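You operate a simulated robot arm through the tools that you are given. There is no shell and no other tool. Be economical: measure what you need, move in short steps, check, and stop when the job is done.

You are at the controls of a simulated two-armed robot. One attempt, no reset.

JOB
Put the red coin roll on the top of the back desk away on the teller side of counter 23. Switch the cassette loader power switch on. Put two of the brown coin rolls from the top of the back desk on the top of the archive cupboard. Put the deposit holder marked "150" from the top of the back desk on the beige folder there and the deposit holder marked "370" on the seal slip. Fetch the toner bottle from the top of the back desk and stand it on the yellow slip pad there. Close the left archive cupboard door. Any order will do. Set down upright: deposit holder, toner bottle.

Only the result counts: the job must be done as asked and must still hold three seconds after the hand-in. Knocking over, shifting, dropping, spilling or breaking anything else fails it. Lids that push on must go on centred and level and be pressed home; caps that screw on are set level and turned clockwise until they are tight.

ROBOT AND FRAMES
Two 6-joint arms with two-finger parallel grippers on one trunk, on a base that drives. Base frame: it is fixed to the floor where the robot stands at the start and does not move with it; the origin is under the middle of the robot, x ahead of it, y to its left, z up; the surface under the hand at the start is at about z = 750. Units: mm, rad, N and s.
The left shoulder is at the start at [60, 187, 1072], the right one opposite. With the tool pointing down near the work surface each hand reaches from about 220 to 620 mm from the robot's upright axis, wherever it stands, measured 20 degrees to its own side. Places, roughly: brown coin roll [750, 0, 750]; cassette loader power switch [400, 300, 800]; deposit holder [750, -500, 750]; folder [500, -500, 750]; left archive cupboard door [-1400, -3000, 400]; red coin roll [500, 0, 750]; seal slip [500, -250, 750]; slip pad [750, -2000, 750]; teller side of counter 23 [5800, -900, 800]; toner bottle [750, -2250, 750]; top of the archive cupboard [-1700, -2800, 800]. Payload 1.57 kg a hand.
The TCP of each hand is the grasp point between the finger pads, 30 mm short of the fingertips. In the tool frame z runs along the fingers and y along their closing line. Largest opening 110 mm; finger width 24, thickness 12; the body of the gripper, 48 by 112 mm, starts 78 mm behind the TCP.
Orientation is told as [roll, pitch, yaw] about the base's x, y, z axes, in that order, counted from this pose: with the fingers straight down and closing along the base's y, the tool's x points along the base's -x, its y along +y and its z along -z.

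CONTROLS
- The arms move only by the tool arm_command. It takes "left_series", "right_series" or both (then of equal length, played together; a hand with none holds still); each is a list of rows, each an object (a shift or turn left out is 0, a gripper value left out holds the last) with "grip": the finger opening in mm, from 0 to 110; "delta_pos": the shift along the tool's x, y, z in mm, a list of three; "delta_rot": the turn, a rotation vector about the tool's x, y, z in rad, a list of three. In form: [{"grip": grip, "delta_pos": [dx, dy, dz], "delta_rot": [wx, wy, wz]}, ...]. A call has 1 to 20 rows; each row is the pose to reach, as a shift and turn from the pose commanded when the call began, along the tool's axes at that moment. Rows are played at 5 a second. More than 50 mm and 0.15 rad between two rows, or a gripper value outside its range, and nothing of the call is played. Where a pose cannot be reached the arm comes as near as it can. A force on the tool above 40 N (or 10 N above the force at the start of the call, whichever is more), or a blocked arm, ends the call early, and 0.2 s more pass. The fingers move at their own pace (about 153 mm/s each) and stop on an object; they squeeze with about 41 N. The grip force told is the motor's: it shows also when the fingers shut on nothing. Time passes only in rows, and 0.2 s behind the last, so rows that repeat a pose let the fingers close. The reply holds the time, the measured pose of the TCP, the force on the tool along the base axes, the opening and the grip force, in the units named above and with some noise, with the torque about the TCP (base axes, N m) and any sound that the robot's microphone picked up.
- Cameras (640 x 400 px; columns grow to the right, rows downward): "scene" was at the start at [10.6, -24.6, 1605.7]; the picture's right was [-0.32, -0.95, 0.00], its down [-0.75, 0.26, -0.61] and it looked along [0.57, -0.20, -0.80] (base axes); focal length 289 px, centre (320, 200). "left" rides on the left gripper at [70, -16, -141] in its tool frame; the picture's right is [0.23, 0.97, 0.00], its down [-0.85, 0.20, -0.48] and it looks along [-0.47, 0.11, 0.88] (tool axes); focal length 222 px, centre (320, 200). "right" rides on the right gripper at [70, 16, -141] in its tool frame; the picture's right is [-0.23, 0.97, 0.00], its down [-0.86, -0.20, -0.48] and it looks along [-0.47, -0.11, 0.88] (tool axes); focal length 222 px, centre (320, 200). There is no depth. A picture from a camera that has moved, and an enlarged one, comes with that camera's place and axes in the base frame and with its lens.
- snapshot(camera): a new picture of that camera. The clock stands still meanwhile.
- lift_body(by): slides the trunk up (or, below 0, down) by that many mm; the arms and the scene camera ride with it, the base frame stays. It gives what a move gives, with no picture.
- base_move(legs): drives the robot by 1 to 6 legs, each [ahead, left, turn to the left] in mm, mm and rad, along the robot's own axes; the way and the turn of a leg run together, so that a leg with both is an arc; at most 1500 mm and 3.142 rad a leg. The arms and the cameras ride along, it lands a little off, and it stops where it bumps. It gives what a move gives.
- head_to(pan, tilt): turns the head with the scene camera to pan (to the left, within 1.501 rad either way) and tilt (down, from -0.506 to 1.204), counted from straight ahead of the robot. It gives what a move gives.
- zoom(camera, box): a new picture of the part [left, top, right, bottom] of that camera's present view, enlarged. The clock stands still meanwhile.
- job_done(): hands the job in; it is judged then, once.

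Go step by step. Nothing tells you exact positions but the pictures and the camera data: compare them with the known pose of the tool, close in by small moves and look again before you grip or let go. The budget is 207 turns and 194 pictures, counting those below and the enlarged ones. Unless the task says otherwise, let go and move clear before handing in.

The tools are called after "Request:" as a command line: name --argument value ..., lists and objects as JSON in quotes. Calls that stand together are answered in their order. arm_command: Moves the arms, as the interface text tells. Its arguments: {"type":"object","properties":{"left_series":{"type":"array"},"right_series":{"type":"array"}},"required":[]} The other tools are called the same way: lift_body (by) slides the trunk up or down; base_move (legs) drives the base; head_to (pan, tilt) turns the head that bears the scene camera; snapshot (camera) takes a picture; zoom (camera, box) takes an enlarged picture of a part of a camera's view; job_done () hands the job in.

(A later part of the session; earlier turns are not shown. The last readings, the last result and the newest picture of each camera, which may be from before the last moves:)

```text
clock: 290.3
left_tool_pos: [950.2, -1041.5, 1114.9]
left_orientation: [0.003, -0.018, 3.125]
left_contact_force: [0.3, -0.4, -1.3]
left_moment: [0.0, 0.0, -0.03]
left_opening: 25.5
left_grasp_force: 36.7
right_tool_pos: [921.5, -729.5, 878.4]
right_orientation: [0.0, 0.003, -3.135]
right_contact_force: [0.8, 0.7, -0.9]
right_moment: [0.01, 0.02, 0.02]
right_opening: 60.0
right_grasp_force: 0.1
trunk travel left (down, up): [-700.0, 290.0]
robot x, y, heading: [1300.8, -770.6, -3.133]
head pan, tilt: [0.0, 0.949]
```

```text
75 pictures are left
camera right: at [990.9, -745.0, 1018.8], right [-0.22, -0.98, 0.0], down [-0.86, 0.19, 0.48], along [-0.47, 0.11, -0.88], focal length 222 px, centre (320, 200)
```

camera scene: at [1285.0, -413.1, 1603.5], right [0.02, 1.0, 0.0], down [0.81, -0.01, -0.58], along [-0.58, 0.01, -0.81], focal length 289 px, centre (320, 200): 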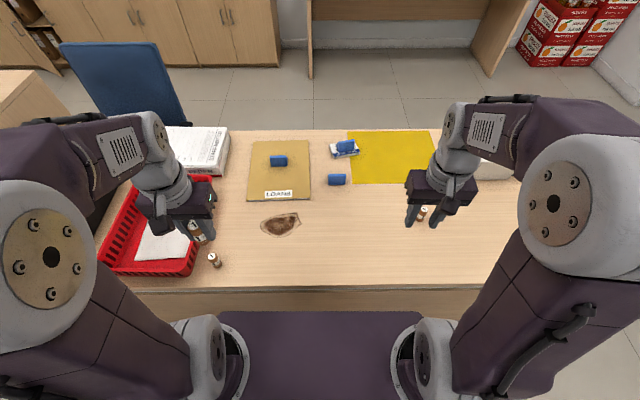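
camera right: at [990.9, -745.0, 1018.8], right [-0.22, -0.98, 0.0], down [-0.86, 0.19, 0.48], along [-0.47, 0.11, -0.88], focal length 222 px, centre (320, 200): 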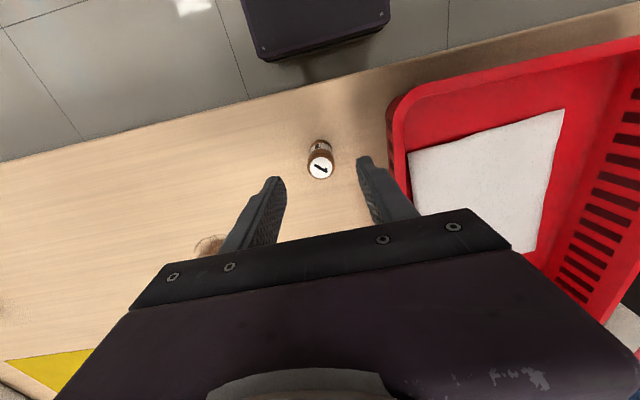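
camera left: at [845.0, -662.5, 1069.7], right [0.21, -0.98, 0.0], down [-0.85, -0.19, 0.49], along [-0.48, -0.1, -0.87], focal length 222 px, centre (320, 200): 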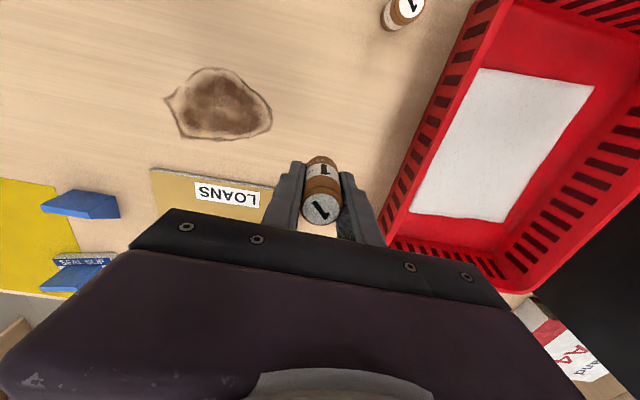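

Request:
arm_command --right_series '[{"delta_pos": [-4, 0, 40]}, {"delta_pos": [-4, 0, 80]}, {"delta_pos": [-4, 0, 91]}, {"delta_pos": [-4, 0, 91]}, {"delta_pos": [-4, 0, 91], "grip": 40}, {"delta_pos": [-4, 0, 91], "grip": 15}, {"delta_pos": [-4, 0, 91], "grip": 15}, {"delta_pos": [-4, 0, 91], "grip": 15}, {"delta_pos": [-4, 0, 65]}, {"delta_pos": [-4, 0, 25]}, {"delta_pos": [-4, 0, -15]}, {"delta_pos": [-4, 0, -55]}, {"delta_pos": [-4, 0, -95]}, {"delta_pos": [-4, 0, -135]}, {"delta_pos": [-4, 0, -175]}, {"delta_pos": [-4, 0, -212]}]'

Request:
snapshot --camera "right"

```text
clock: 293.7
left_tool_pos: [948.8, -1041.2, 1115.5]
left_orientation: [0.002, -0.019, 3.126]
left_contact_force: [0.2, 0.5, -1.9]
left_moment: [0.01, 0.01, 0.0]
left_opening: 25.7
left_grasp_force: 37.0
right_tool_pos: [918.6, -729.4, 1086.5]
right_orientation: [-0.002, 0.001, -3.135]
right_contact_force: [-0.1, -0.4, -1.6]
right_moment: [-0.02, 0.03, 0.02]
right_opening: 25.6
right_grasp_force: 37.2
trunk travel left (down, up): [-700.0, 290.0]
robot x, y, heading: [1294.0, -772.3, -3.133]
head pan, tilt: [0.0, 0.949]
```

```text
74 pictures are left
camera right: at [988.3, -744.6, 1228.3], right [-0.22, -0.98, 0.0], down [-0.86, 0.19, 0.48], along [-0.46, 0.11, -0.88], focal length 222 px, centre (320, 200)
```

right: 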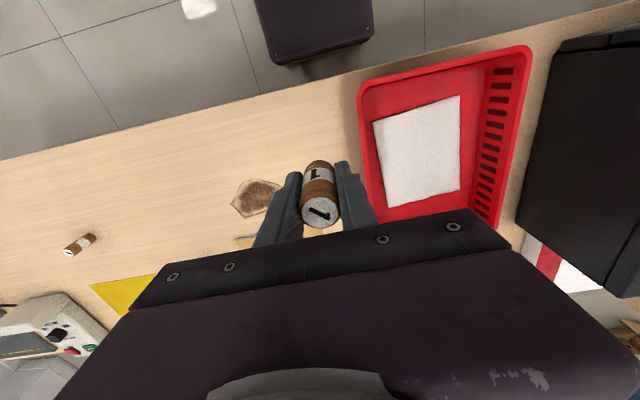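

Both rolls are held with the hands high. Now I drive to the archive cupboard.

Request:
base_move --legs '[[-160, 0, -0.008], [0, 1500, 0], [0, 730, 0], [1400, 0, 0]]'

Request:
head_to --pan 0.0 --tilt 0.45

Request:
snapshot --camera "scene"

```text
clock: 312.4
left_tool_pos: [-317.2, -3290.9, 1115.6]
left_orientation: [0.001, -0.018, 3.129]
left_contact_force: [-0.1, -1.6, -1.1]
left_moment: [-0.03, 0.01, 0.0]
left_opening: 25.7
left_grasp_force: 36.3
right_tool_pos: [-349.5, -2979.0, 1087.1]
right_orientation: [-0.002, 0.002, -3.131]
right_contact_force: [0.9, 0.5, -1.7]
right_moment: [-0.02, 0.0, -0.02]
right_opening: 25.7
right_grasp_force: 37.1
trunk travel left (down, up): [-700.0, 290.0]
robot x, y, heading: [26.5, -3018.9, -3.13]
head pan, tilt: [0.0, 0.949]
```

```text
clock: 313.3
left_tool_pos: [-316.5, -3291.6, 1115.4]
left_orientation: [0.002, -0.018, 3.129]
left_contact_force: [0.2, -0.2, -2.3]
left_moment: [-0.01, 0.01, -0.03]
left_opening: 25.5
left_grasp_force: 36.8
right_tool_pos: [-349.6, -2978.2, 1086.9]
right_orientation: [-0.001, 0.002, -3.131]
right_contact_force: [-0.1, 0.9, -1.7]
right_moment: [-0.01, 0.02, 0.01]
right_opening: 25.8
right_grasp_force: 37.1
trunk travel left (down, up): [-700.0, 290.0]
robot x, y, heading: [29.9, -3019.0, -3.129]
head pan, tilt: [0.0, 0.45]
```

```text
73 pictures are left
camera scene: at [-3.0, -3020.3, 1645.4], right [-0.01, 1.0, 0.0], down [0.44, 0.01, -0.9], along [-0.9, -0.01, -0.44], focal length 289 px, centre (320, 200)
```

scene: 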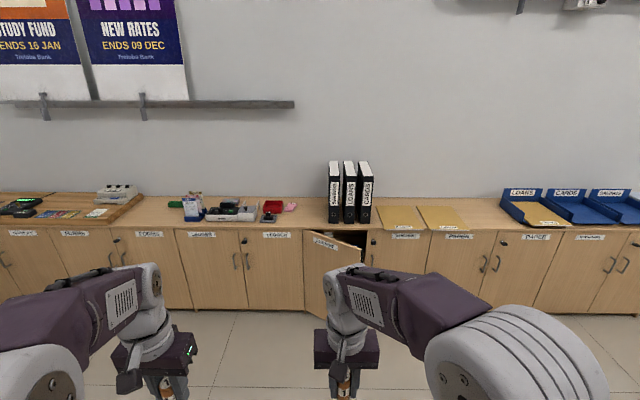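

Request:
zoom --camera "scene" --box '[240, 150, 480, 320]'

```text
2.35 times, centred on (360, 235) of scene
camera zoom: at [-3.0, -3020.3, 1645.4], right [-0.01, 1.0, 0.0], down [0.44, 0.01, -0.9], along [-0.9, -0.01, -0.44], focal length 680 px, centre (226, 118)
```

zoom: 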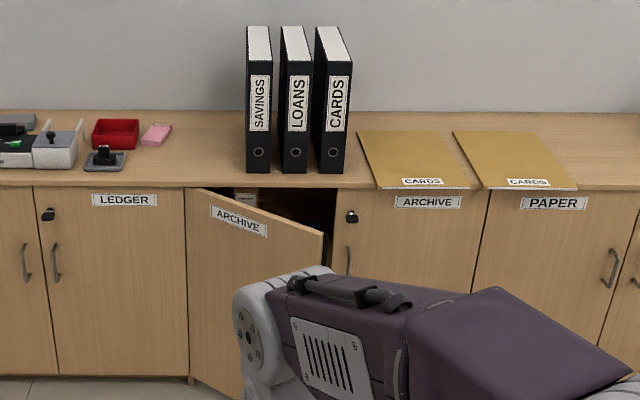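

The archive cupboard has its left door ajar, and the top is free left of the binders (about y -3130 to -3000). I drive closer.

Request:
base_move --legs '[[0, 0, -0.012], [900, 160, 0]]'

Request:
head_to --pan -0.15 --tilt 0.85

Request:
snapshot --camera "scene"

Request:
snapshot --camera "right"

```text
clock: 318.5
left_tool_pos: [-1227.9, -3443.5, 1115.3]
left_orientation: [0.002, -0.016, 3.107]
left_contact_force: [0.4, 0.2, -1.6]
left_moment: [0.03, 0.0, 0.02]
left_opening: 25.7
left_grasp_force: 36.4
right_tool_pos: [-1253.1, -3131.6, 1087.2]
right_orientation: [-0.002, 0.002, 3.132]
right_contact_force: [-0.6, -0.5, -1.6]
right_moment: [0.01, 0.0, 0.01]
right_opening: 26.0
right_grasp_force: 36.9
trunk travel left (down, up): [-700.0, 290.0]
robot x, y, heading: [-874.0, -3179.7, 3.138]
head pan, tilt: [0.0, 0.45]
```

```text
clock: 319.4
left_tool_pos: [-1226.5, -3444.3, 1115.4]
left_orientation: [0.002, -0.018, 3.109]
left_contact_force: [-0.5, -0.3, -1.8]
left_moment: [-0.03, 0.03, 0.0]
left_opening: 25.7
left_grasp_force: 37.0
right_tool_pos: [-1254.2, -3131.4, 1085.9]
right_orientation: [-0.003, 0.001, 3.131]
right_contact_force: [0.5, -0.5, -2.1]
right_moment: [-0.02, 0.01, 0.03]
right_opening: 25.7
right_grasp_force: 37.1
trunk travel left (down, up): [-700.0, 290.0]
robot x, y, heading: [-875.0, -3178.6, 3.133]
head pan, tilt: [-0.15, 0.85]
```

```text
71 pictures are left
camera scene: at [-893.3, -3167.9, 1611.1], right [0.16, 0.99, 0.0], down [0.74, -0.12, -0.66], along [-0.65, 0.1, -0.75], focal length 289 px, centre (320, 200)
```

scene: 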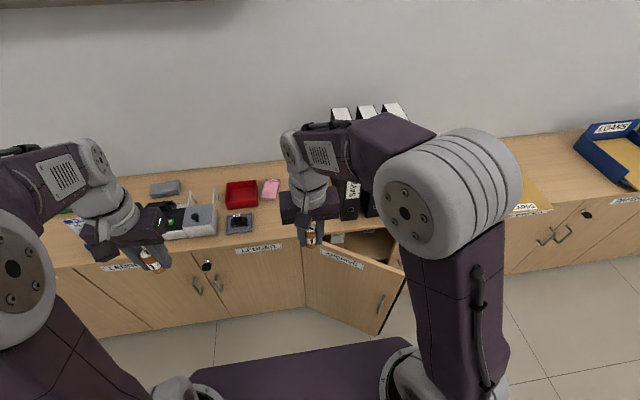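

```text
70 pictures are left
camera right: at [-1184.1, -3147.9, 1227.6], right [-0.24, -0.97, 0.0], down [-0.85, 0.21, 0.48], along [-0.46, 0.11, -0.88], focal length 222 px, centre (320, 200)
```

right: 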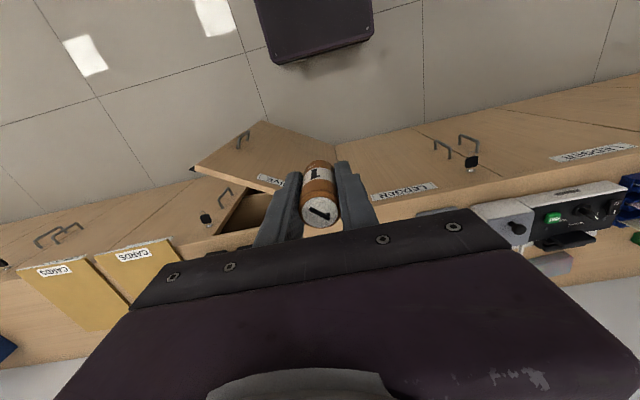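

Request:
base_move --legs '[[118, 0, 0.006]]'

Request:
arm_command --right_series '[{"delta_pos": [-35, -8, 0]}, {"delta_pos": [-70, -16, 0]}, {"delta_pos": [-105, -24, 0]}, {"delta_pos": [-140, -32, 20]}, {"delta_pos": [-170, -40, 50]}, {"delta_pos": [-195, -44, 90]}]'

Request:
snapshot --camera "right"

Request:
snapshot --camera "scene"

```text
clock: 320.6
left_tool_pos: [-1342.5, -3445.7, 1114.8]
left_orientation: [0.001, -0.015, 3.115]
left_contact_force: [0.0, -0.6, -1.8]
left_moment: [-0.02, 0.02, 0.02]
left_opening: 25.6
left_grasp_force: 37.0
right_tool_pos: [-1369.5, -3132.7, 1087.0]
right_orientation: [-0.002, 0.001, 3.139]
right_contact_force: [-0.2, 0.1, -1.2]
right_moment: [-0.01, 0.01, 0.0]
right_opening: 25.7
right_grasp_force: 37.0
trunk travel left (down, up): [-700.0, 290.0]
robot x, y, heading: [-990.9, -3177.0, 3.137]
head pan, tilt: [-0.15, 0.85]
```

```text
clock: 322.0
left_tool_pos: [-1345.0, -3444.9, 1114.8]
left_orientation: [0.001, -0.015, 3.115]
left_contact_force: [-0.7, 0.1, -2.0]
left_moment: [-0.01, -0.01, -0.01]
left_opening: 25.7
left_grasp_force: 36.9
right_tool_pos: [-1566.2, -3088.5, 993.7]
right_orientation: [-0.003, 0.004, 3.138]
right_contact_force: [-0.6, -1.1, -1.9]
right_moment: [0.02, -0.01, 0.0]
right_opening: 25.9
right_grasp_force: 36.7
trunk travel left (down, up): [-700.0, 290.0]
robot x, y, heading: [-994.4, -3179.5, 3.139]
head pan, tilt: [-0.15, 0.85]
```

```text
69 pictures are left
camera right: at [-1496.9, -3104.2, 1136.4], right [-0.23, -0.97, 0.0], down [-0.86, 0.2, 0.48], along [-0.46, 0.11, -0.88], focal length 222 px, centre (320, 200)
```

right: 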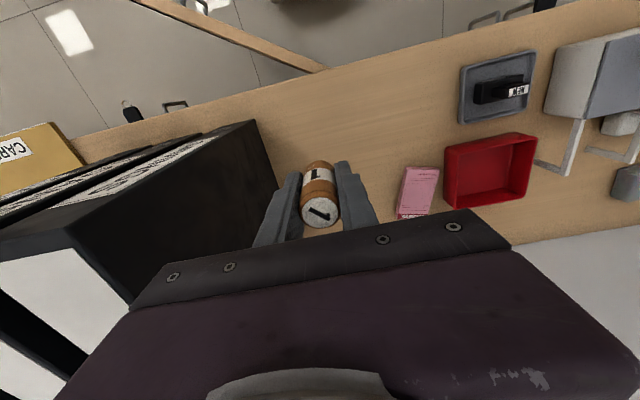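

```text
68 pictures are left
camera scene: at [-1012.4, -3167.1, 1611.0], right [0.15, 0.99, 0.0], down [0.74, -0.11, -0.66], along [-0.65, 0.1, -0.75], focal length 289 px, centre (320, 200)
```

scene: 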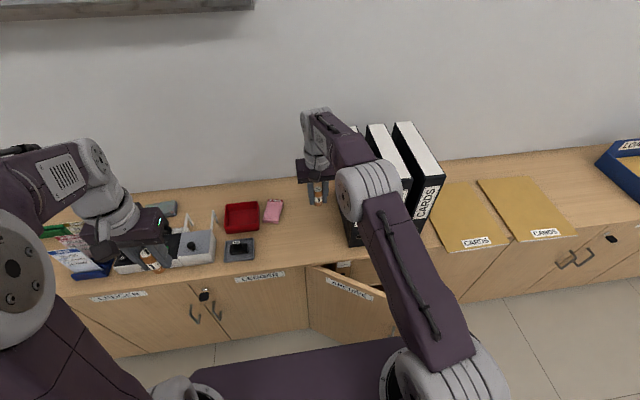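

The landing spot left of the binders is free. I lower the right roll there, guarded.

Request:
arm_command --right_series '[{"delta_pos": [-10, 2, 45]}, {"delta_pos": [-20, 2, 90]}, {"delta_pos": [-20, 2, 135]}, {"delta_pos": [-20, 2, 175]}, {"delta_pos": [-20, 2, 195]}, {"delta_pos": [-20, 2, 199]}, {"delta_pos": [-20, 2, 202]}, {"delta_pos": [-20, 2, 205]}, {"delta_pos": [-20, 2, 208]}, {"delta_pos": [-20, 2, 211]}]'

```text
clock: 324.2
left_tool_pos: [-1343.3, -3445.8, 1115.5]
left_orientation: [0.002, -0.017, 3.115]
left_contact_force: [-0.6, 0.2, -0.8]
left_moment: [0.01, 0.02, -0.02]
left_opening: 25.7
left_grasp_force: 36.2
right_tool_pos: [-1566.4, -3085.9, 790.6]
right_orientation: [-0.001, 0.004, 3.138]
right_contact_force: [0.4, 0.1, -2.1]
right_moment: [-0.05, -0.01, -0.02]
right_opening: 25.6
right_grasp_force: 36.8
right hand out of reach, approached as far as the arm can: row 3, 4, 5, 6, 7, 8, 9, 10
trunk travel left (down, up): [-700.0, 290.0]
robot x, y, heading: [-993.0, -3176.9, 3.14]
head pan, tilt: [-0.15, 0.85]
```

Request:
arm_command --right_series '[{"delta_pos": [20, 0, -40]}, {"delta_pos": [20, 0, -40]}]'

Request:
base_move --legs '[[35, 0, 0]]'

```text
clock: 324.8
left_tool_pos: [-1343.3, -3445.1, 1115.5]
left_orientation: [0.003, -0.018, 3.115]
left_contact_force: [0.3, 0.2, -1.1]
left_moment: [0.02, 0.0, -0.03]
left_opening: 25.6
left_grasp_force: 36.9
right_tool_pos: [-1570.6, -3088.3, 825.2]
right_orientation: [-0.002, 0.004, 3.137]
right_contact_force: [-0.7, -0.3, -1.8]
right_moment: [0.0, -0.01, 0.02]
right_opening: 25.5
right_grasp_force: 36.9
right hand out of reach, approached as far as the arm can: row 1, 2
trunk travel left (down, up): [-700.0, 290.0]
robot x, y, heading: [-995.5, -3174.4, 3.144]
head pan, tilt: [-0.15, 0.85]
```

```text
clock: 325.6
left_tool_pos: [-1374.5, -3445.9, 1117.1]
left_orientation: [0.002, -0.022, 3.115]
left_contact_force: [0.9, 0.3, -1.1]
left_moment: [-0.03, 0.04, 0.0]
left_opening: 25.6
left_grasp_force: 36.5
right_tool_pos: [-1602.8, -3090.2, 827.7]
right_orientation: [-0.001, 0.001, 3.138]
right_contact_force: [-0.2, 0.3, -1.6]
right_moment: [-0.02, 0.02, -0.03]
right_opening: 25.6
right_grasp_force: 36.5
trunk travel left (down, up): [-700.0, 290.0]
robot x, y, heading: [-1025.3, -3178.2, 3.138]
head pan, tilt: [-0.15, 0.85]
```

Request:
arm_command --right_series '[{"delta_pos": [14, 0, 20]}, {"delta_pos": [14, 0, 38]}, {"delta_pos": [14, 0, 42]}, {"delta_pos": [14, 0, 45]}, {"delta_pos": [14, 0, 47]}, {"delta_pos": [14, 0, 49]}, {"delta_pos": [14, 0, 51]}, {"delta_pos": [14, 0, 53]}]'

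```text
clock: 327.3
left_tool_pos: [-1373.7, -3445.5, 1116.4]
left_orientation: [0.001, -0.019, 3.115]
left_contact_force: [0.1, -0.3, -1.3]
left_moment: [0.01, 0.02, 0.01]
left_opening: 25.9
left_grasp_force: 36.9
right_tool_pos: [-1592.0, -3090.2, 779.6]
right_orientation: [0.001, 0.0, 3.139]
right_contact_force: [10.3, -0.3, 17.7]
right_moment: [-0.29, -0.54, 0.24]
right_opening: 25.7
right_grasp_force: 36.7
right hand out of reach, approached as far as the arm can: row 1, 2, 3, 4
trunk travel left (down, up): [-700.0, 290.0]
robot x, y, heading: [-1026.2, -3179.7, 3.143]
head pan, tilt: [-0.15, 0.85]
stopped in row 8 (right hand): the force on the tool passed its limit at 41 N (the readings are from after the stop); the commanded pose is now the measured one
```

Contact. I ease up slightly, open and lift.

Request:
arm_command --right_series '[{"delta_pos": [0, 0, -1]}, {"delta_pos": [0, 0, -1], "grip": 30}, {"delta_pos": [0, 0, -1], "grip": 42}, {"delta_pos": [0, 0, -1], "grip": 50}, {"delta_pos": [0, 0, -1]}, {"delta_pos": [0, 0, -30]}, {"delta_pos": [0, 0, -75]}, {"delta_pos": [0, 0, -120]}, {"delta_pos": [0, 0, -165]}, {"delta_pos": [0, 0, -210]}, {"delta_pos": [30, 0, -245]}, {"delta_pos": [70, 0, -270]}, {"delta_pos": [110, 0, -290]}, {"delta_pos": [150, 0, -300]}, {"delta_pos": [190, 0, -305]}, {"delta_pos": [225, 0, -305]}]'

Request:
snapshot --camera "right"

Request:
snapshot --camera "scene"

```text
clock: 330.7
left_tool_pos: [-1376.5, -3446.3, 1115.9]
left_orientation: [0.002, -0.019, 3.116]
left_contact_force: [-0.2, 0.0, -1.8]
left_moment: [-0.01, 0.02, -0.03]
left_opening: 25.7
left_grasp_force: 36.5
right_tool_pos: [-1552.1, -3113.6, 1166.0]
right_orientation: [-0.003, 0.006, 3.138]
right_contact_force: [-0.1, 0.1, 0.5]
right_moment: [-0.03, 0.0, 0.02]
right_opening: 50.2
right_grasp_force: 0.1
right hand out of reach, approached as far as the arm can: row 6, 7, 8, 9, 10, 11, 12, 13, 14, 15, 16
trunk travel left (down, up): [-700.0, 290.0]
robot x, y, heading: [-1027.2, -3177.8, 3.137]
head pan, tilt: [-0.15, 0.85]
```

```text
67 pictures are left
camera right: at [-1483.3, -3130.1, 1306.7], right [-0.23, -0.97, 0.0], down [-0.86, 0.2, 0.47], along [-0.46, 0.11, -0.88], focal length 222 px, centre (320, 200)
```

right: 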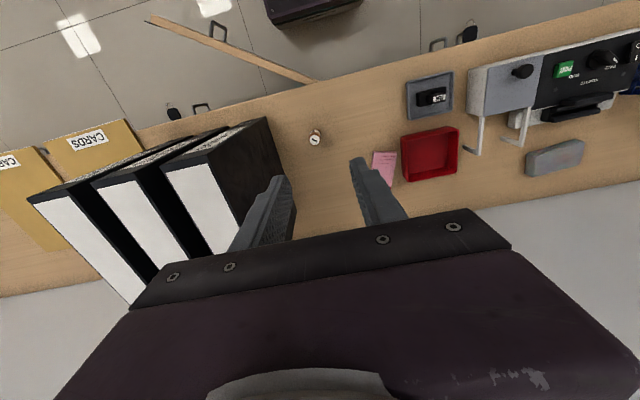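

```text
66 pictures are left
camera scene: at [-1043.0, -3167.8, 1611.1], right [0.15, 0.99, 0.0], down [0.74, -0.11, -0.66], along [-0.65, 0.1, -0.75], focal length 289 px, centre (320, 200)
```

scene: 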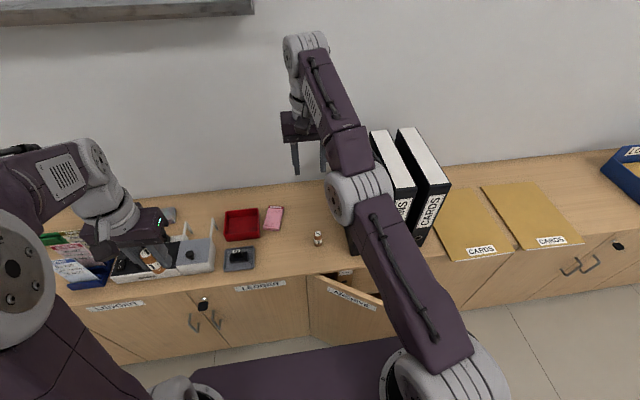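

Roll one stands on the cupboard. I retract the right arm, and shift the base to place the second with the left hand.

Request:
arm_command --right_series '[{"delta_pos": [40, 0, 10]}, {"delta_pos": [80, 0, 20]}, {"delta_pos": [120, 0, 30]}, {"delta_pos": [160, -20, 40]}, {"delta_pos": [195, -50, 50]}]'

```text
clock: 331.9
left_tool_pos: [-1376.5, -3445.6, 1115.0]
left_orientation: [0.002, -0.017, 3.116]
left_contact_force: [0.0, 0.3, -1.7]
left_moment: [0.0, 0.01, 0.02]
left_opening: 25.7
left_grasp_force: 36.9
right_tool_pos: [-1545.9, -3138.9, 1164.5]
right_orientation: [-0.004, 0.006, 3.137]
right_contact_force: [0.4, 0.5, -0.1]
right_moment: [-0.03, 0.03, -0.01]
right_opening: 49.9
right_grasp_force: 0.1
right hand out of reach, approached as far as the arm can: row 1, 2, 3, 4, 5
trunk travel left (down, up): [-700.0, 290.0]
robot x, y, heading: [-1027.5, -3176.8, 3.14]
head pan, tilt: [-0.15, 0.85]
```

Request:
arm_command --right_series '[{"delta_pos": [0, 0, -10]}, {"delta_pos": [0, 0, -20]}]'

Request:
snapshot --camera "scene"

```text
clock: 332.5
left_tool_pos: [-1376.0, -3445.3, 1115.9]
left_orientation: [0.002, -0.016, 3.117]
left_contact_force: [-0.2, -0.8, -1.9]
left_moment: [0.0, -0.02, -0.02]
left_opening: 25.8
left_grasp_force: 36.4
right_tool_pos: [-1538.1, -3133.8, 1188.1]
right_orientation: [-0.001, 0.001, 3.138]
right_contact_force: [-0.4, -0.5, 0.0]
right_moment: [0.03, 0.02, 0.02]
right_opening: 50.2
right_grasp_force: 0.0
right hand out of reach, approached as far as the arm can: row 1, 2
trunk travel left (down, up): [-700.0, 290.0]
robot x, y, heading: [-1027.7, -3180.4, 3.139]
head pan, tilt: [-0.15, 0.85]
```

```text
65 pictures are left
camera scene: at [-1044.3, -3167.3, 1611.0], right [0.15, 0.99, 0.0], down [0.74, -0.11, -0.66], along [-0.65, 0.1, -0.75], focal length 289 px, centre (320, 200)
```

scene: 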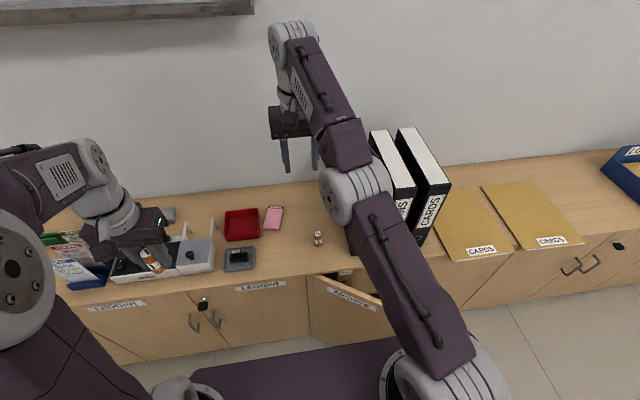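

Request:
arm_command --right_series '[{"delta_pos": [15, 0, 35]}, {"delta_pos": [35, 0, 70]}, {"delta_pos": [60, 0, 100]}, {"delta_pos": [90, 0, 125]}, {"delta_pos": [120, 0, 140]}]'

```text
clock: 333.7
left_tool_pos: [-1377.2, -3444.9, 1114.9]
left_orientation: [0.001, -0.017, 3.116]
left_contact_force: [1.2, -0.6, -2.1]
left_moment: [0.02, 0.0, -0.01]
left_opening: 25.7
left_grasp_force: 37.4
right_tool_pos: [-1545.1, -3138.4, 1168.9]
right_orientation: [-0.003, 0.002, 3.138]
right_contact_force: [0.3, 0.5, -0.3]
right_moment: [-0.01, 0.0, 0.01]
right_opening: 50.0
right_grasp_force: 0.1
right hand out of reach, approached as far as the arm can: row 1, 2, 3, 4, 5
trunk travel left (down, up): [-700.0, 290.0]
robot x, y, heading: [-1025.6, -3179.4, 3.141]
head pan, tilt: [-0.15, 0.85]
```

Request:
arm_command --right_series '[{"delta_rot": [0, -0.1, 0]}, {"delta_rot": [0, -0.2, 0]}, {"delta_rot": [0, -0.3, 0]}, {"delta_rot": [0, -0.4, 0]}, {"delta_rot": [0, -0.4, 0], "delta_pos": [20, 0, 0]}, {"delta_rot": [0, -0.4, 0], "delta_pos": [50, 0, 10]}, {"delta_rot": [0, -0.4, 0], "delta_pos": [80, 0, 20]}]'

Request:
snapshot --camera "scene"

```text
clock: 335.3
left_tool_pos: [-1376.9, -3445.4, 1115.9]
left_orientation: [0.002, -0.017, 3.115]
left_contact_force: [0.5, -0.5, -1.7]
left_moment: [-0.04, -0.01, -0.03]
left_opening: 25.8
left_grasp_force: 37.1
right_tool_pos: [-1514.2, -3162.8, 1312.3]
right_orientation: [-0.025, -0.337, 3.139]
right_contact_force: [0.3, 0.1, 0.3]
right_moment: [0.02, -0.02, -0.02]
right_opening: 50.1
right_grasp_force: 0.2
right hand out of reach, approached as far as the arm can: row 1, 2, 3, 4, 5, 6, 7
trunk travel left (down, up): [-700.0, 290.0]
robot x, y, heading: [-1027.6, -3176.7, 3.139]
head pan, tilt: [-0.15, 0.85]
```

```text
64 pictures are left
camera scene: at [-1044.1, -3167.1, 1611.0], right [0.15, 0.99, 0.0], down [0.74, -0.11, -0.66], along [-0.65, 0.1, -0.75], focal length 289 px, centre (320, 200)
```

scene: 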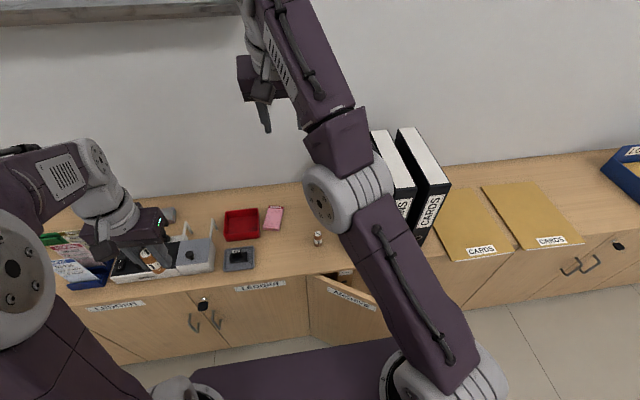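

The right arm has flipped through its straight pose and is stuck high. I back the base off into free space before sorting it out.

Request:
base_move --legs '[[-500, 0, 0]]'

Request:
arm_command --right_series '[{"delta_rot": [0, 0.1, 0], "delta_pos": [-20, 0, 20]}, {"delta_rot": [0, 0.2, 0], "delta_pos": [-40, 0, 50]}, {"delta_rot": [0, 0.3, 0], "delta_pos": [-60, 0, 80]}, {"delta_rot": [0, 0.34, 0], "delta_pos": [-80, 0, 120]}, {"delta_rot": [0, 0.34, 0], "delta_pos": [-100, 0, 160]}, {"delta_rot": [0, 0.34, 0], "delta_pos": [-120, 0, 200]}, {"delta_rot": [0, 0.34, 0], "delta_pos": [-130, 0, 245]}, {"delta_rot": [0, 0.34, 0], "delta_pos": [-130, 0, 290]}, {"delta_rot": [0, 0.34, 0], "delta_pos": [-130, 0, 335]}]'

Request:
snapshot --camera "scene"

```text
clock: 338.2
left_tool_pos: [-877.2, -3445.1, 1115.4]
left_orientation: [0.003, -0.015, 3.105]
left_contact_force: [-0.2, 0.1, -1.7]
left_moment: [0.0, 0.01, -0.01]
left_opening: 25.7
left_grasp_force: 37.0
right_tool_pos: [-1011.9, -3161.8, 1312.3]
right_orientation: [-0.026, -0.337, 3.126]
right_contact_force: [-0.3, -0.4, 0.0]
right_moment: [0.01, 0.0, 0.01]
right_opening: 50.2
right_grasp_force: 0.1
trunk travel left (down, up): [-700.0, 290.0]
robot x, y, heading: [-518.1, -3181.4, 3.126]
head pan, tilt: [-0.15, 0.85]
```

```text
clock: 340.2
left_tool_pos: [-874.9, -3446.4, 1116.3]
left_orientation: [0.004, -0.02, 3.106]
left_contact_force: [-0.2, 0.2, -1.7]
left_moment: [0.0, 0.04, 0.01]
left_opening: 25.6
left_grasp_force: 36.7
right_tool_pos: [-1090.9, -3122.0, 1044.8]
right_orientation: [-0.024, 0.002, 3.117]
right_contact_force: [0.4, 0.2, 0.7]
right_moment: [0.04, 0.01, -0.03]
right_opening: 50.0
right_grasp_force: 0.2
right hand out of reach, approached as far as the arm can: row 1, 2, 3, 4, 5, 6, 7, 8, 9
trunk travel left (down, up): [-700.0, 290.0]
robot x, y, heading: [-525.1, -3182.4, 3.131]
head pan, tilt: [-0.15, 0.85]
```

```text
63 pictures are left
camera scene: at [-538.6, -3170.6, 1611.1], right [0.16, 0.99, 0.0], down [0.74, -0.12, -0.66], along [-0.65, 0.11, -0.75], focal length 289 px, centre (320, 200)
```

scene: 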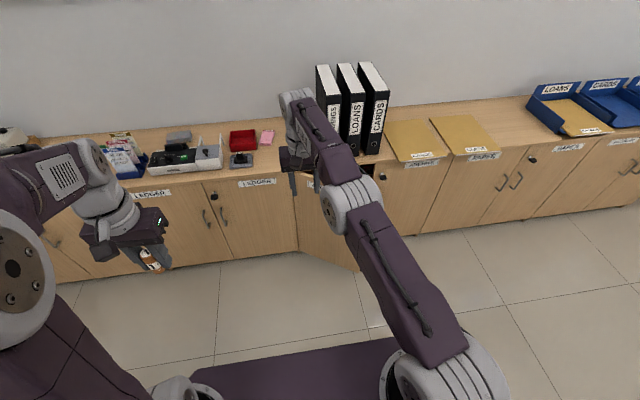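

Request:
arm_command --right_series '[{"delta_pos": [0, 0, 45]}, {"delta_pos": [5, 0, 90]}, {"delta_pos": [10, 0, 135]}, {"delta_pos": [20, 0, 180]}, {"delta_pos": [40, 0, 220]}, {"delta_pos": [60, 0, 260]}, {"delta_pos": [90, 0, 290]}, {"delta_pos": [120, 0, 310]}]'

Request:
snapshot --camera "scene"

```text
clock: 342.2
left_tool_pos: [-876.5, -3442.7, 1116.2]
left_orientation: [0.002, -0.018, 3.104]
left_contact_force: [0.1, -0.4, -1.9]
left_moment: [0.0, 0.02, -0.02]
left_opening: 25.7
left_grasp_force: 37.4
right_tool_pos: [-1024.7, -3127.9, 755.5]
right_orientation: [0.016, -0.11, 3.114]
right_contact_force: [0.8, 0.0, 1.0]
right_moment: [-0.03, 0.01, -0.01]
right_opening: 49.9
right_grasp_force: 0.0
right hand out of reach, approached as far as the arm can: row 1, 2, 3, 4, 5, 6, 7
trunk travel left (down, up): [-700.0, 290.0]
robot x, y, heading: [-521.7, -3179.6, 3.13]
head pan, tilt: [-0.15, 0.85]
stopped in row 8 (right hand): the arm was blocked; the commanded pose is now the measured one
```

```text
62 pictures are left
camera scene: at [-540.2, -3168.2, 1611.1], right [0.16, 0.99, 0.0], down [0.74, -0.12, -0.66], along [-0.65, 0.11, -0.75], focal length 289 px, centre (320, 200)
```

scene: 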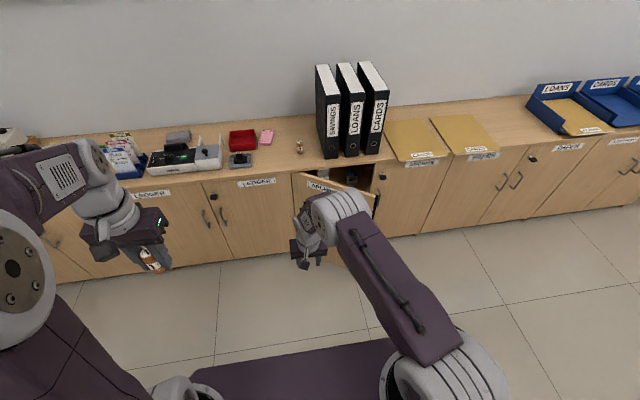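

Request:
arm_command --right_series '[{"delta_pos": [10, 0, -30], "delta_rot": [0, 0.05, 0]}, {"delta_pos": [20, 0, -60], "delta_rot": [0, 0.11, 0]}, {"delta_pos": [30, 0, -95], "delta_rot": [0, 0.11, 0]}, {"delta_pos": [40, 0, -135], "delta_rot": [0, 0.11, 0]}]'

Request:
snapshot --camera "scene"

```text
clock: 343.2
left_tool_pos: [-876.4, -3446.1, 1116.6]
left_orientation: [0.002, -0.02, 3.104]
left_contact_force: [0.2, -1.3, -2.2]
left_moment: [0.01, 0.02, -0.01]
left_opening: 25.8
left_grasp_force: 36.8
right_tool_pos: [-969.3, -3130.7, 886.8]
right_orientation: [0.014, 0.003, 3.118]
right_contact_force: [-0.9, 0.0, -0.4]
right_moment: [-0.01, 0.03, -0.01]
right_opening: 50.2
right_grasp_force: 0.2
trunk travel left (down, up): [-700.0, 290.0]
robot x, y, heading: [-528.5, -3181.7, 3.13]
head pan, tilt: [-0.15, 0.85]
```

```text
61 pictures are left
camera scene: at [-539.2, -3170.3, 1611.0], right [0.16, 0.99, 0.0], down [0.74, -0.12, -0.66], along [-0.65, 0.11, -0.75], focal length 289 px, centre (320, 200)
```

scene: 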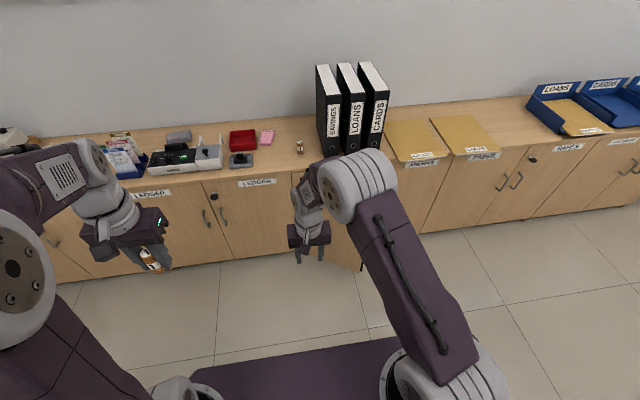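

Recovered. I raise the right hand, then go to the place for the second roll, keeping the reach shorter this time.

Request:
arm_command --right_series '[{"delta_pos": [20, 0, -40]}, {"delta_pos": [40, 0, -80]}, {"delta_pos": [60, 0, -120]}, {"delta_pos": [80, 0, -160]}, {"delta_pos": [80, 0, -200]}]'

```text
clock: 344.4
left_tool_pos: [-877.3, -3444.5, 1115.6]
left_orientation: [0.001, -0.017, 3.104]
left_contact_force: [0.6, 0.3, -1.9]
left_moment: [0.04, 0.03, -0.01]
left_opening: 25.5
left_grasp_force: 37.4
right_tool_pos: [-887.7, -3127.4, 1087.0]
right_orientation: [0.015, 0.004, 3.118]
right_contact_force: [-0.7, -1.3, 0.4]
right_moment: [0.05, -0.02, -0.03]
right_opening: 49.9
right_grasp_force: 0.0
trunk travel left (down, up): [-700.0, 290.0]
robot x, y, heading: [-518.9, -3181.2, 3.126]
head pan, tilt: [-0.15, 0.85]
```

Request:
arm_command --right_series '[{"delta_pos": [0, -40, 0]}, {"delta_pos": [0, -80, 0]}, {"delta_pos": [0, -120, 0]}, {"delta_pos": [0, -160, 0]}]' --left_series '[{"delta_pos": [0, -40, 0]}, {"delta_pos": [0, -80, 0]}, {"delta_pos": [0, -120, 0]}, {"delta_pos": [0, -150, 0]}]'

Request:
base_move --legs '[[0, -185, 0.014], [455, 0, 0]]'

Request:
snapshot --camera "left"

Request:
snapshot --camera "scene"

```text
clock: 345.4
left_tool_pos: [-865.4, -3292.5, 1113.2]
left_orientation: [0.004, -0.018, 3.108]
left_contact_force: [-0.4, 0.7, -1.1]
left_moment: [-0.02, 0.02, 0.02]
left_opening: 26.1
left_grasp_force: 36.6
right_tool_pos: [-884.0, -2963.5, 1084.0]
right_orientation: [0.016, 0.004, 3.12]
right_contact_force: [0.5, 0.3, -0.9]
right_moment: [-0.04, -0.02, -0.02]
right_opening: 50.2
right_grasp_force: 0.0
trunk travel left (down, up): [-700.0, 290.0]
robot x, y, heading: [-524.8, -3181.3, 3.129]
head pan, tilt: [-0.15, 0.85]
```

```text
clock: 349.2
left_tool_pos: [-1311.8, -3122.6, 1114.3]
left_orientation: [0.002, -0.018, 3.127]
left_contact_force: [0.7, 0.4, -2.3]
left_moment: [0.01, 0.04, -0.02]
left_opening: 25.5
left_grasp_force: 36.9
right_tool_pos: [-1335.0, -2795.4, 1084.9]
right_orientation: [0.014, 0.001, 3.136]
right_contact_force: [0.0, 0.3, -0.3]
right_moment: [-0.01, -0.01, 0.02]
right_opening: 49.9
right_grasp_force: 0.1
trunk travel left (down, up): [-700.0, 290.0]
robot x, y, heading: [-969.3, -3003.5, -3.131]
head pan, tilt: [-0.15, 0.85]
```

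```text
60 pictures are left
camera left: at [-1238.8, -3107.0, 1253.9], right [0.21, -0.98, 0.0], down [-0.85, -0.18, 0.49], along [-0.48, -0.1, -0.87], focal length 222 px, centre (320, 200)
```

left: 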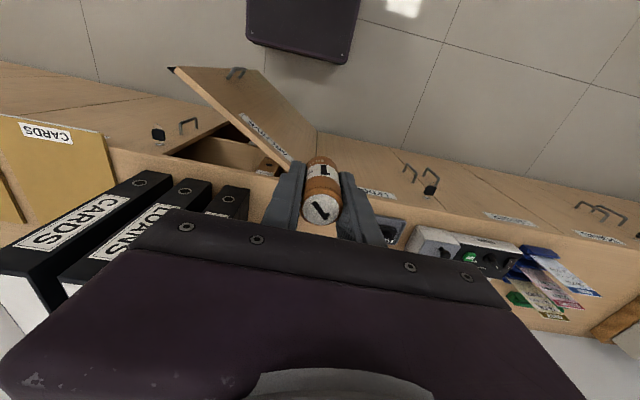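

```text
59 pictures are left
camera scene: at [-988.1, -2991.2, 1611.0], right [0.14, 0.99, 0.0], down [0.74, -0.11, -0.66], along [-0.65, 0.09, -0.75], focal length 289 px, centre (320, 200)
```

scene: 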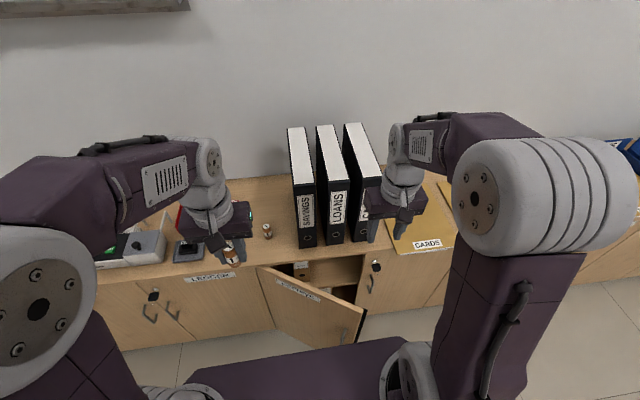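

Request:
base_move --legs '[[20, 0, -0.01]]'

Request:
arm_command --left_series '[{"delta_pos": [-28, -5, 26]}, {"delta_pos": [-56, -10, 52]}, {"delta_pos": [-84, -16, 78]}, {"delta_pos": [-112, -21, 104]}, {"delta_pos": [-140, -26, 130]}, {"delta_pos": [-168, -32, 160]}, {"delta_pos": [-195, -37, 190]}, {"delta_pos": [-195, -37, 190]}]'

Request:
snapshot --camera "left"

Request:
zoom --camera "scene" --box '[180, 150, 380, 280]'

```text
clock: 350.0
left_tool_pos: [-1329.2, -3119.2, 1113.8]
left_orientation: [0.002, -0.021, 3.114]
left_contact_force: [0.8, 0.8, -1.6]
left_moment: [-0.02, 0.05, -0.01]
left_opening: 25.8
left_grasp_force: 36.6
right_tool_pos: [-1351.8, -2790.7, 1086.2]
right_orientation: [0.015, -0.001, 3.128]
right_contact_force: [0.6, 0.1, -0.1]
right_moment: [0.01, 0.04, -0.03]
right_opening: 50.3
right_grasp_force: 0.0
trunk travel left (down, up): [-700.0, 290.0]
robot x, y, heading: [-991.5, -2999.9, 3.14]
head pan, tilt: [-0.15, 0.85]
```

```text
clock: 351.8
left_tool_pos: [-1530.9, -3077.4, 926.1]
left_orientation: [0.001, -0.018, 3.112]
left_contact_force: [0.1, -0.5, -2.0]
left_moment: [0.04, 0.0, -0.01]
left_opening: 25.6
left_grasp_force: 37.2
right_tool_pos: [-1353.2, -2790.7, 1085.1]
right_orientation: [0.015, 0.002, 3.127]
right_contact_force: [-0.1, 0.4, 0.4]
right_moment: [0.0, 0.04, 0.04]
right_opening: 49.9
right_grasp_force: 0.0
trunk travel left (down, up): [-700.0, 290.0]
robot x, y, heading: [-988.8, -3001.2, 3.136]
head pan, tilt: [-0.15, 0.85]
```

```text
58 pictures are left
camera left: at [-1457.7, -3063.1, 1067.0], right [0.2, -0.98, 0.0], down [-0.85, -0.18, 0.49], along [-0.48, -0.1, -0.87], focal length 222 px, centre (320, 200)
```

left: 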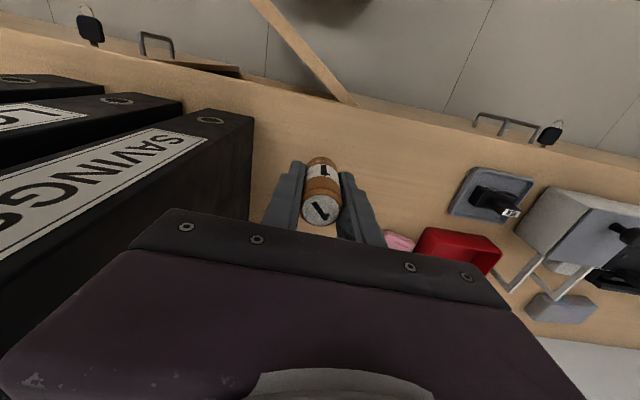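

```text
3.08 times, centred on (280, 215) of scene
camera zoom: at [-1007.8, -2991.1, 1611.0], right [0.15, 0.99, 0.0], down [0.74, -0.11, -0.66], along [-0.65, 0.1, -0.75], focal length 889 px, centre (443, 154)
```

zoom: 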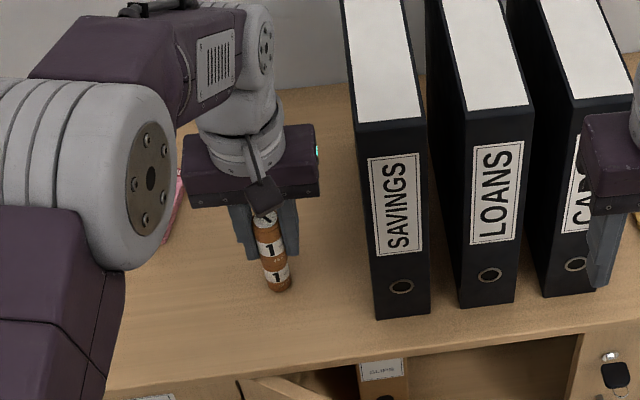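

Request:
arm_command --left_series '[{"delta_pos": [0, 0, 45], "delta_rot": [0, 0.018, 0]}, {"delta_pos": [0, 0, 90], "delta_rot": [0, 0.018, 0]}, {"delta_pos": [0, 0, 125], "delta_rot": [0, 0.018, 0]}, {"delta_pos": [0, 0, 138], "delta_rot": [0, 0.018, 0]}, {"delta_pos": [0, 0, 141], "delta_rot": [0, 0.018, 0]}, {"delta_pos": [0, 0, 144], "delta_rot": [0, 0.018, 0]}]'

Request:
zoom --camera "scene" --box '[200, 180, 320, 280]'

```text
clock: 353.2
left_tool_pos: [-1532.8, -3077.6, 784.0]
left_orientation: [0.002, -0.001, 3.114]
left_contact_force: [-0.1, -2.0, 6.1]
left_moment: [-0.02, 0.13, 0.01]
left_opening: 26.0
left_grasp_force: 37.1
right_tool_pos: [-1354.6, -2790.3, 1085.8]
right_orientation: [0.012, 0.002, 3.128]
right_contact_force: [-0.3, 1.1, -0.1]
right_moment: [0.02, -0.01, 0.0]
right_opening: 50.1
right_grasp_force: 0.0
trunk travel left (down, up): [-700.0, 290.0]
robot x, y, heading: [-990.8, -3002.4, 3.141]
head pan, tilt: [-0.15, 0.85]
```

```text
4.00 times, centred on (260, 230) of scene
camera zoom: at [-1007.3, -2991.4, 1611.2], right [0.15, 0.99, 0.0], down [0.74, -0.11, -0.66], along [-0.65, 0.1, -0.75], focal length 1155 px, centre (560, 80)
```

zoom: 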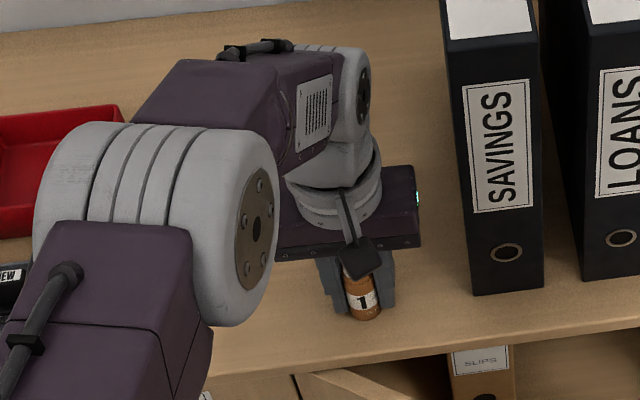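

Request:
arm_command --left_series '[{"delta_pos": [0, 0, 1]}, {"delta_pos": [0, 0, 1]}, {"delta_pos": [0, 0, 0.5], "grip": 30}, {"delta_pos": [0, 0, 0.5], "grip": 42}, {"delta_pos": [0, 0, 0.5], "grip": 50}, {"delta_pos": [0, 0, -25]}, {"delta_pos": [0, 0, -65]}, {"delta_pos": [20, 0, -105]}, {"delta_pos": [55, 0, -135]}, {"delta_pos": [90, 0, -165]}, {"delta_pos": [125, 5, -195]}, {"delta_pos": [155, 10, -230]}, {"delta_pos": [180, 20, -265]}, {"delta_pos": [195, 40, -300]}]'

Request:
snapshot --camera "scene"

Request:
snapshot --camera "left"

```text
clock: 356.2
left_tool_pos: [-1335.7, -3123.1, 1080.9]
left_orientation: [0.002, 0.0, 3.112]
left_contact_force: [0.8, -0.5, 0.5]
left_moment: [0.04, 0.04, 0.02]
left_opening: 50.1
left_grasp_force: 0.0
right_tool_pos: [-1353.5, -2792.1, 1085.2]
right_orientation: [0.014, 0.003, 3.126]
right_contact_force: [0.0, 0.1, -0.2]
right_moment: [0.0, 0.01, -0.01]
right_opening: 49.8
right_grasp_force: 0.0
trunk travel left (down, up): [-700.0, 290.0]
robot x, y, heading: [-992.3, -3000.5, 3.138]
head pan, tilt: [-0.15, 0.85]
```

```text
55 pictures are left
camera scene: at [-1007.0, -2992.0, 1611.0], right [0.15, 0.99, 0.0], down [0.74, -0.11, -0.66], along [-0.65, 0.1, -0.75], focal length 289 px, centre (320, 200)
```

scene: 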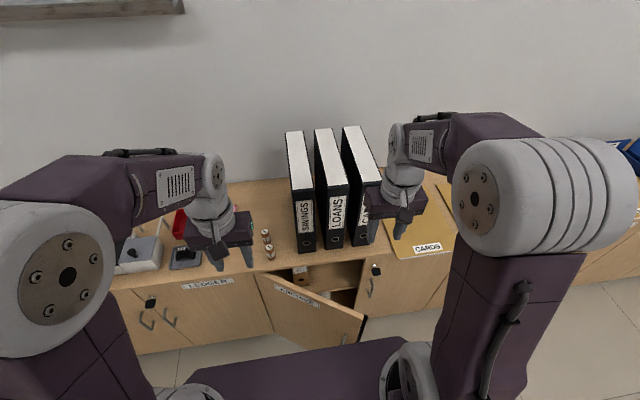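

```text
54 pictures are left
camera left: at [-1265.5, -3108.9, 1222.5], right [0.2, -0.98, 0.0], down [-0.86, -0.17, 0.48], along [-0.47, -0.1, -0.88], focal length 222 px, centre (320, 200)
```

left: 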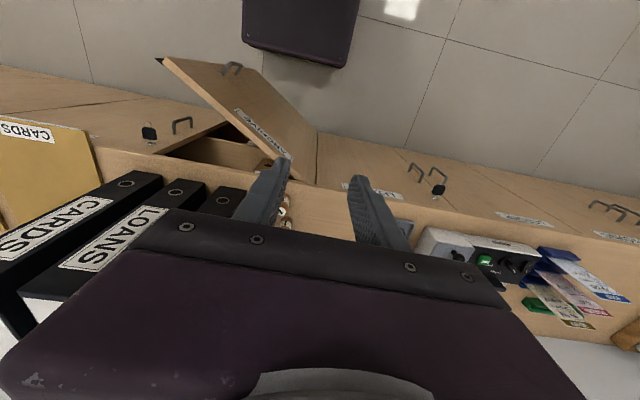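

Both rolls stand on the cupboard. I back up a little and bring the closed right hand down in front of the ajar door.

Request:
base_move --legs '[[-85, 0, 0]]'

Request:
arm_command --right_series '[{"delta_pos": [2, 13, 45], "grip": 0}, {"delta_pos": [5, 26, 90]}, {"delta_pos": [7, 40, 135]}, {"delta_pos": [9, 53, 180], "delta_rot": [0, -0.1, 0]}, {"delta_pos": [9, 53, 225], "delta_rot": [0, -0.2, 0]}, {"delta_pos": [9, 53, 265], "delta_rot": [0, -0.3, 0]}]'

Request:
snapshot --camera "right"

Request:
snapshot --camera "scene"

```text
clock: 357.3
left_tool_pos: [-1252.6, -3122.1, 1079.3]
left_orientation: [0.003, 0.002, 3.116]
left_contact_force: [-0.8, 0.0, 0.2]
left_moment: [-0.01, 0.01, 0.03]
left_opening: 50.3
left_grasp_force: 0.0
right_tool_pos: [-1270.5, -2790.9, 1084.5]
right_orientation: [0.014, 0.003, 3.128]
right_contact_force: [0.2, 0.1, -0.1]
right_moment: [0.02, 0.0, -0.01]
right_opening: 50.1
right_grasp_force: 0.0
trunk travel left (down, up): [-700.0, 290.0]
robot x, y, heading: [-906.7, -3002.2, 3.142]
head pan, tilt: [-0.15, 0.85]
```

```text
clock: 358.7
left_tool_pos: [-1252.5, -3123.6, 1080.1]
left_orientation: [0.0, 0.004, 3.116]
left_contact_force: [-0.5, -0.4, 0.1]
left_moment: [0.0, 0.0, -0.04]
left_opening: 50.0
left_grasp_force: 0.0
right_tool_pos: [-1258.9, -2849.2, 818.3]
right_orientation: [0.016, -0.295, 3.123]
right_contact_force: [-0.4, 0.1, 0.3]
right_moment: [-0.03, 0.0, -0.02]
right_opening: 0.2
right_grasp_force: 21.0
trunk travel left (down, up): [-700.0, 290.0]
robot x, y, heading: [-907.6, -3002.2, 3.14]
head pan, tilt: [-0.15, 0.85]
```

```text
53 pictures are left
camera right: at [-1151.9, -2864.6, 933.5], right [-0.23, -0.97, 0.08], down [-0.68, 0.22, 0.7], along [-0.7, 0.11, -0.71], focal length 222 px, centre (320, 200)
```

right: 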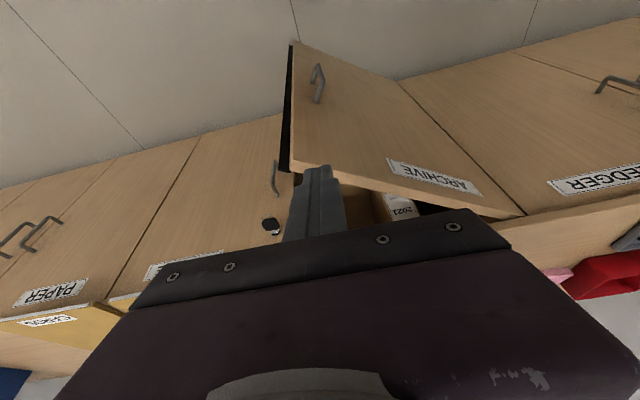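

```text
52 pictures are left
camera scene: at [-925.2, -2991.2, 1611.1], right [0.15, 0.99, 0.0], down [0.74, -0.11, -0.66], along [-0.65, 0.1, -0.75], focal length 289 px, centre (320, 200)
```

scene: 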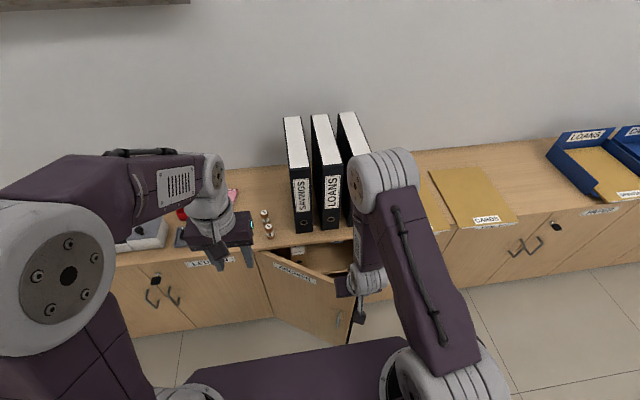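

Request:
arm_command --right_series '[{"delta_pos": [12.6, 0, 41]}, {"delta_pos": [25, 0, 83]}, {"delta_pos": [37.8, 0, 124.4]}, {"delta_pos": [37.8, 0, 124.4]}]'

Request:
snapshot --camera "right"

```text
clock: 359.7
left_tool_pos: [-1252.1, -3124.0, 1080.8]
left_orientation: [0.002, 0.0, 3.115]
left_contact_force: [-0.6, 0.5, -0.4]
left_moment: [-0.02, -0.02, -0.01]
left_opening: 50.1
left_grasp_force: 0.0
right_tool_pos: [-1260.9, -2847.1, 688.1]
right_orientation: [0.015, -0.297, 3.124]
right_contact_force: [0.3, 0.9, -0.1]
right_moment: [0.02, 0.03, 0.01]
right_opening: 0.0
right_grasp_force: 21.4
trunk travel left (down, up): [-700.0, 290.0]
robot x, y, heading: [-907.1, -3002.6, 3.138]
head pan, tilt: [-0.15, 0.85]
```

```text
51 pictures are left
camera right: at [-1152.8, -2864.2, 803.2], right [-0.23, -0.97, 0.08], down [-0.67, 0.22, 0.71], along [-0.7, 0.11, -0.7], focal length 222 px, centre (320, 200)
```

right: 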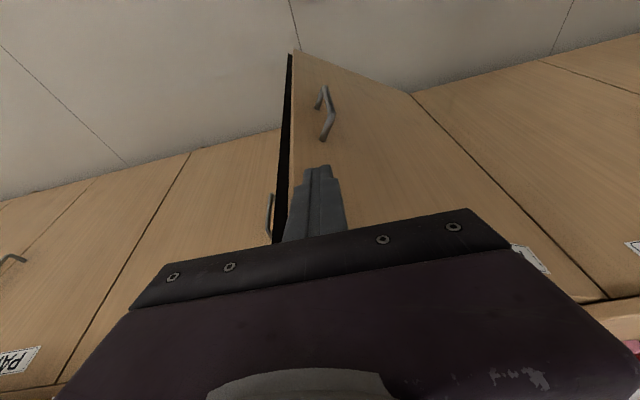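

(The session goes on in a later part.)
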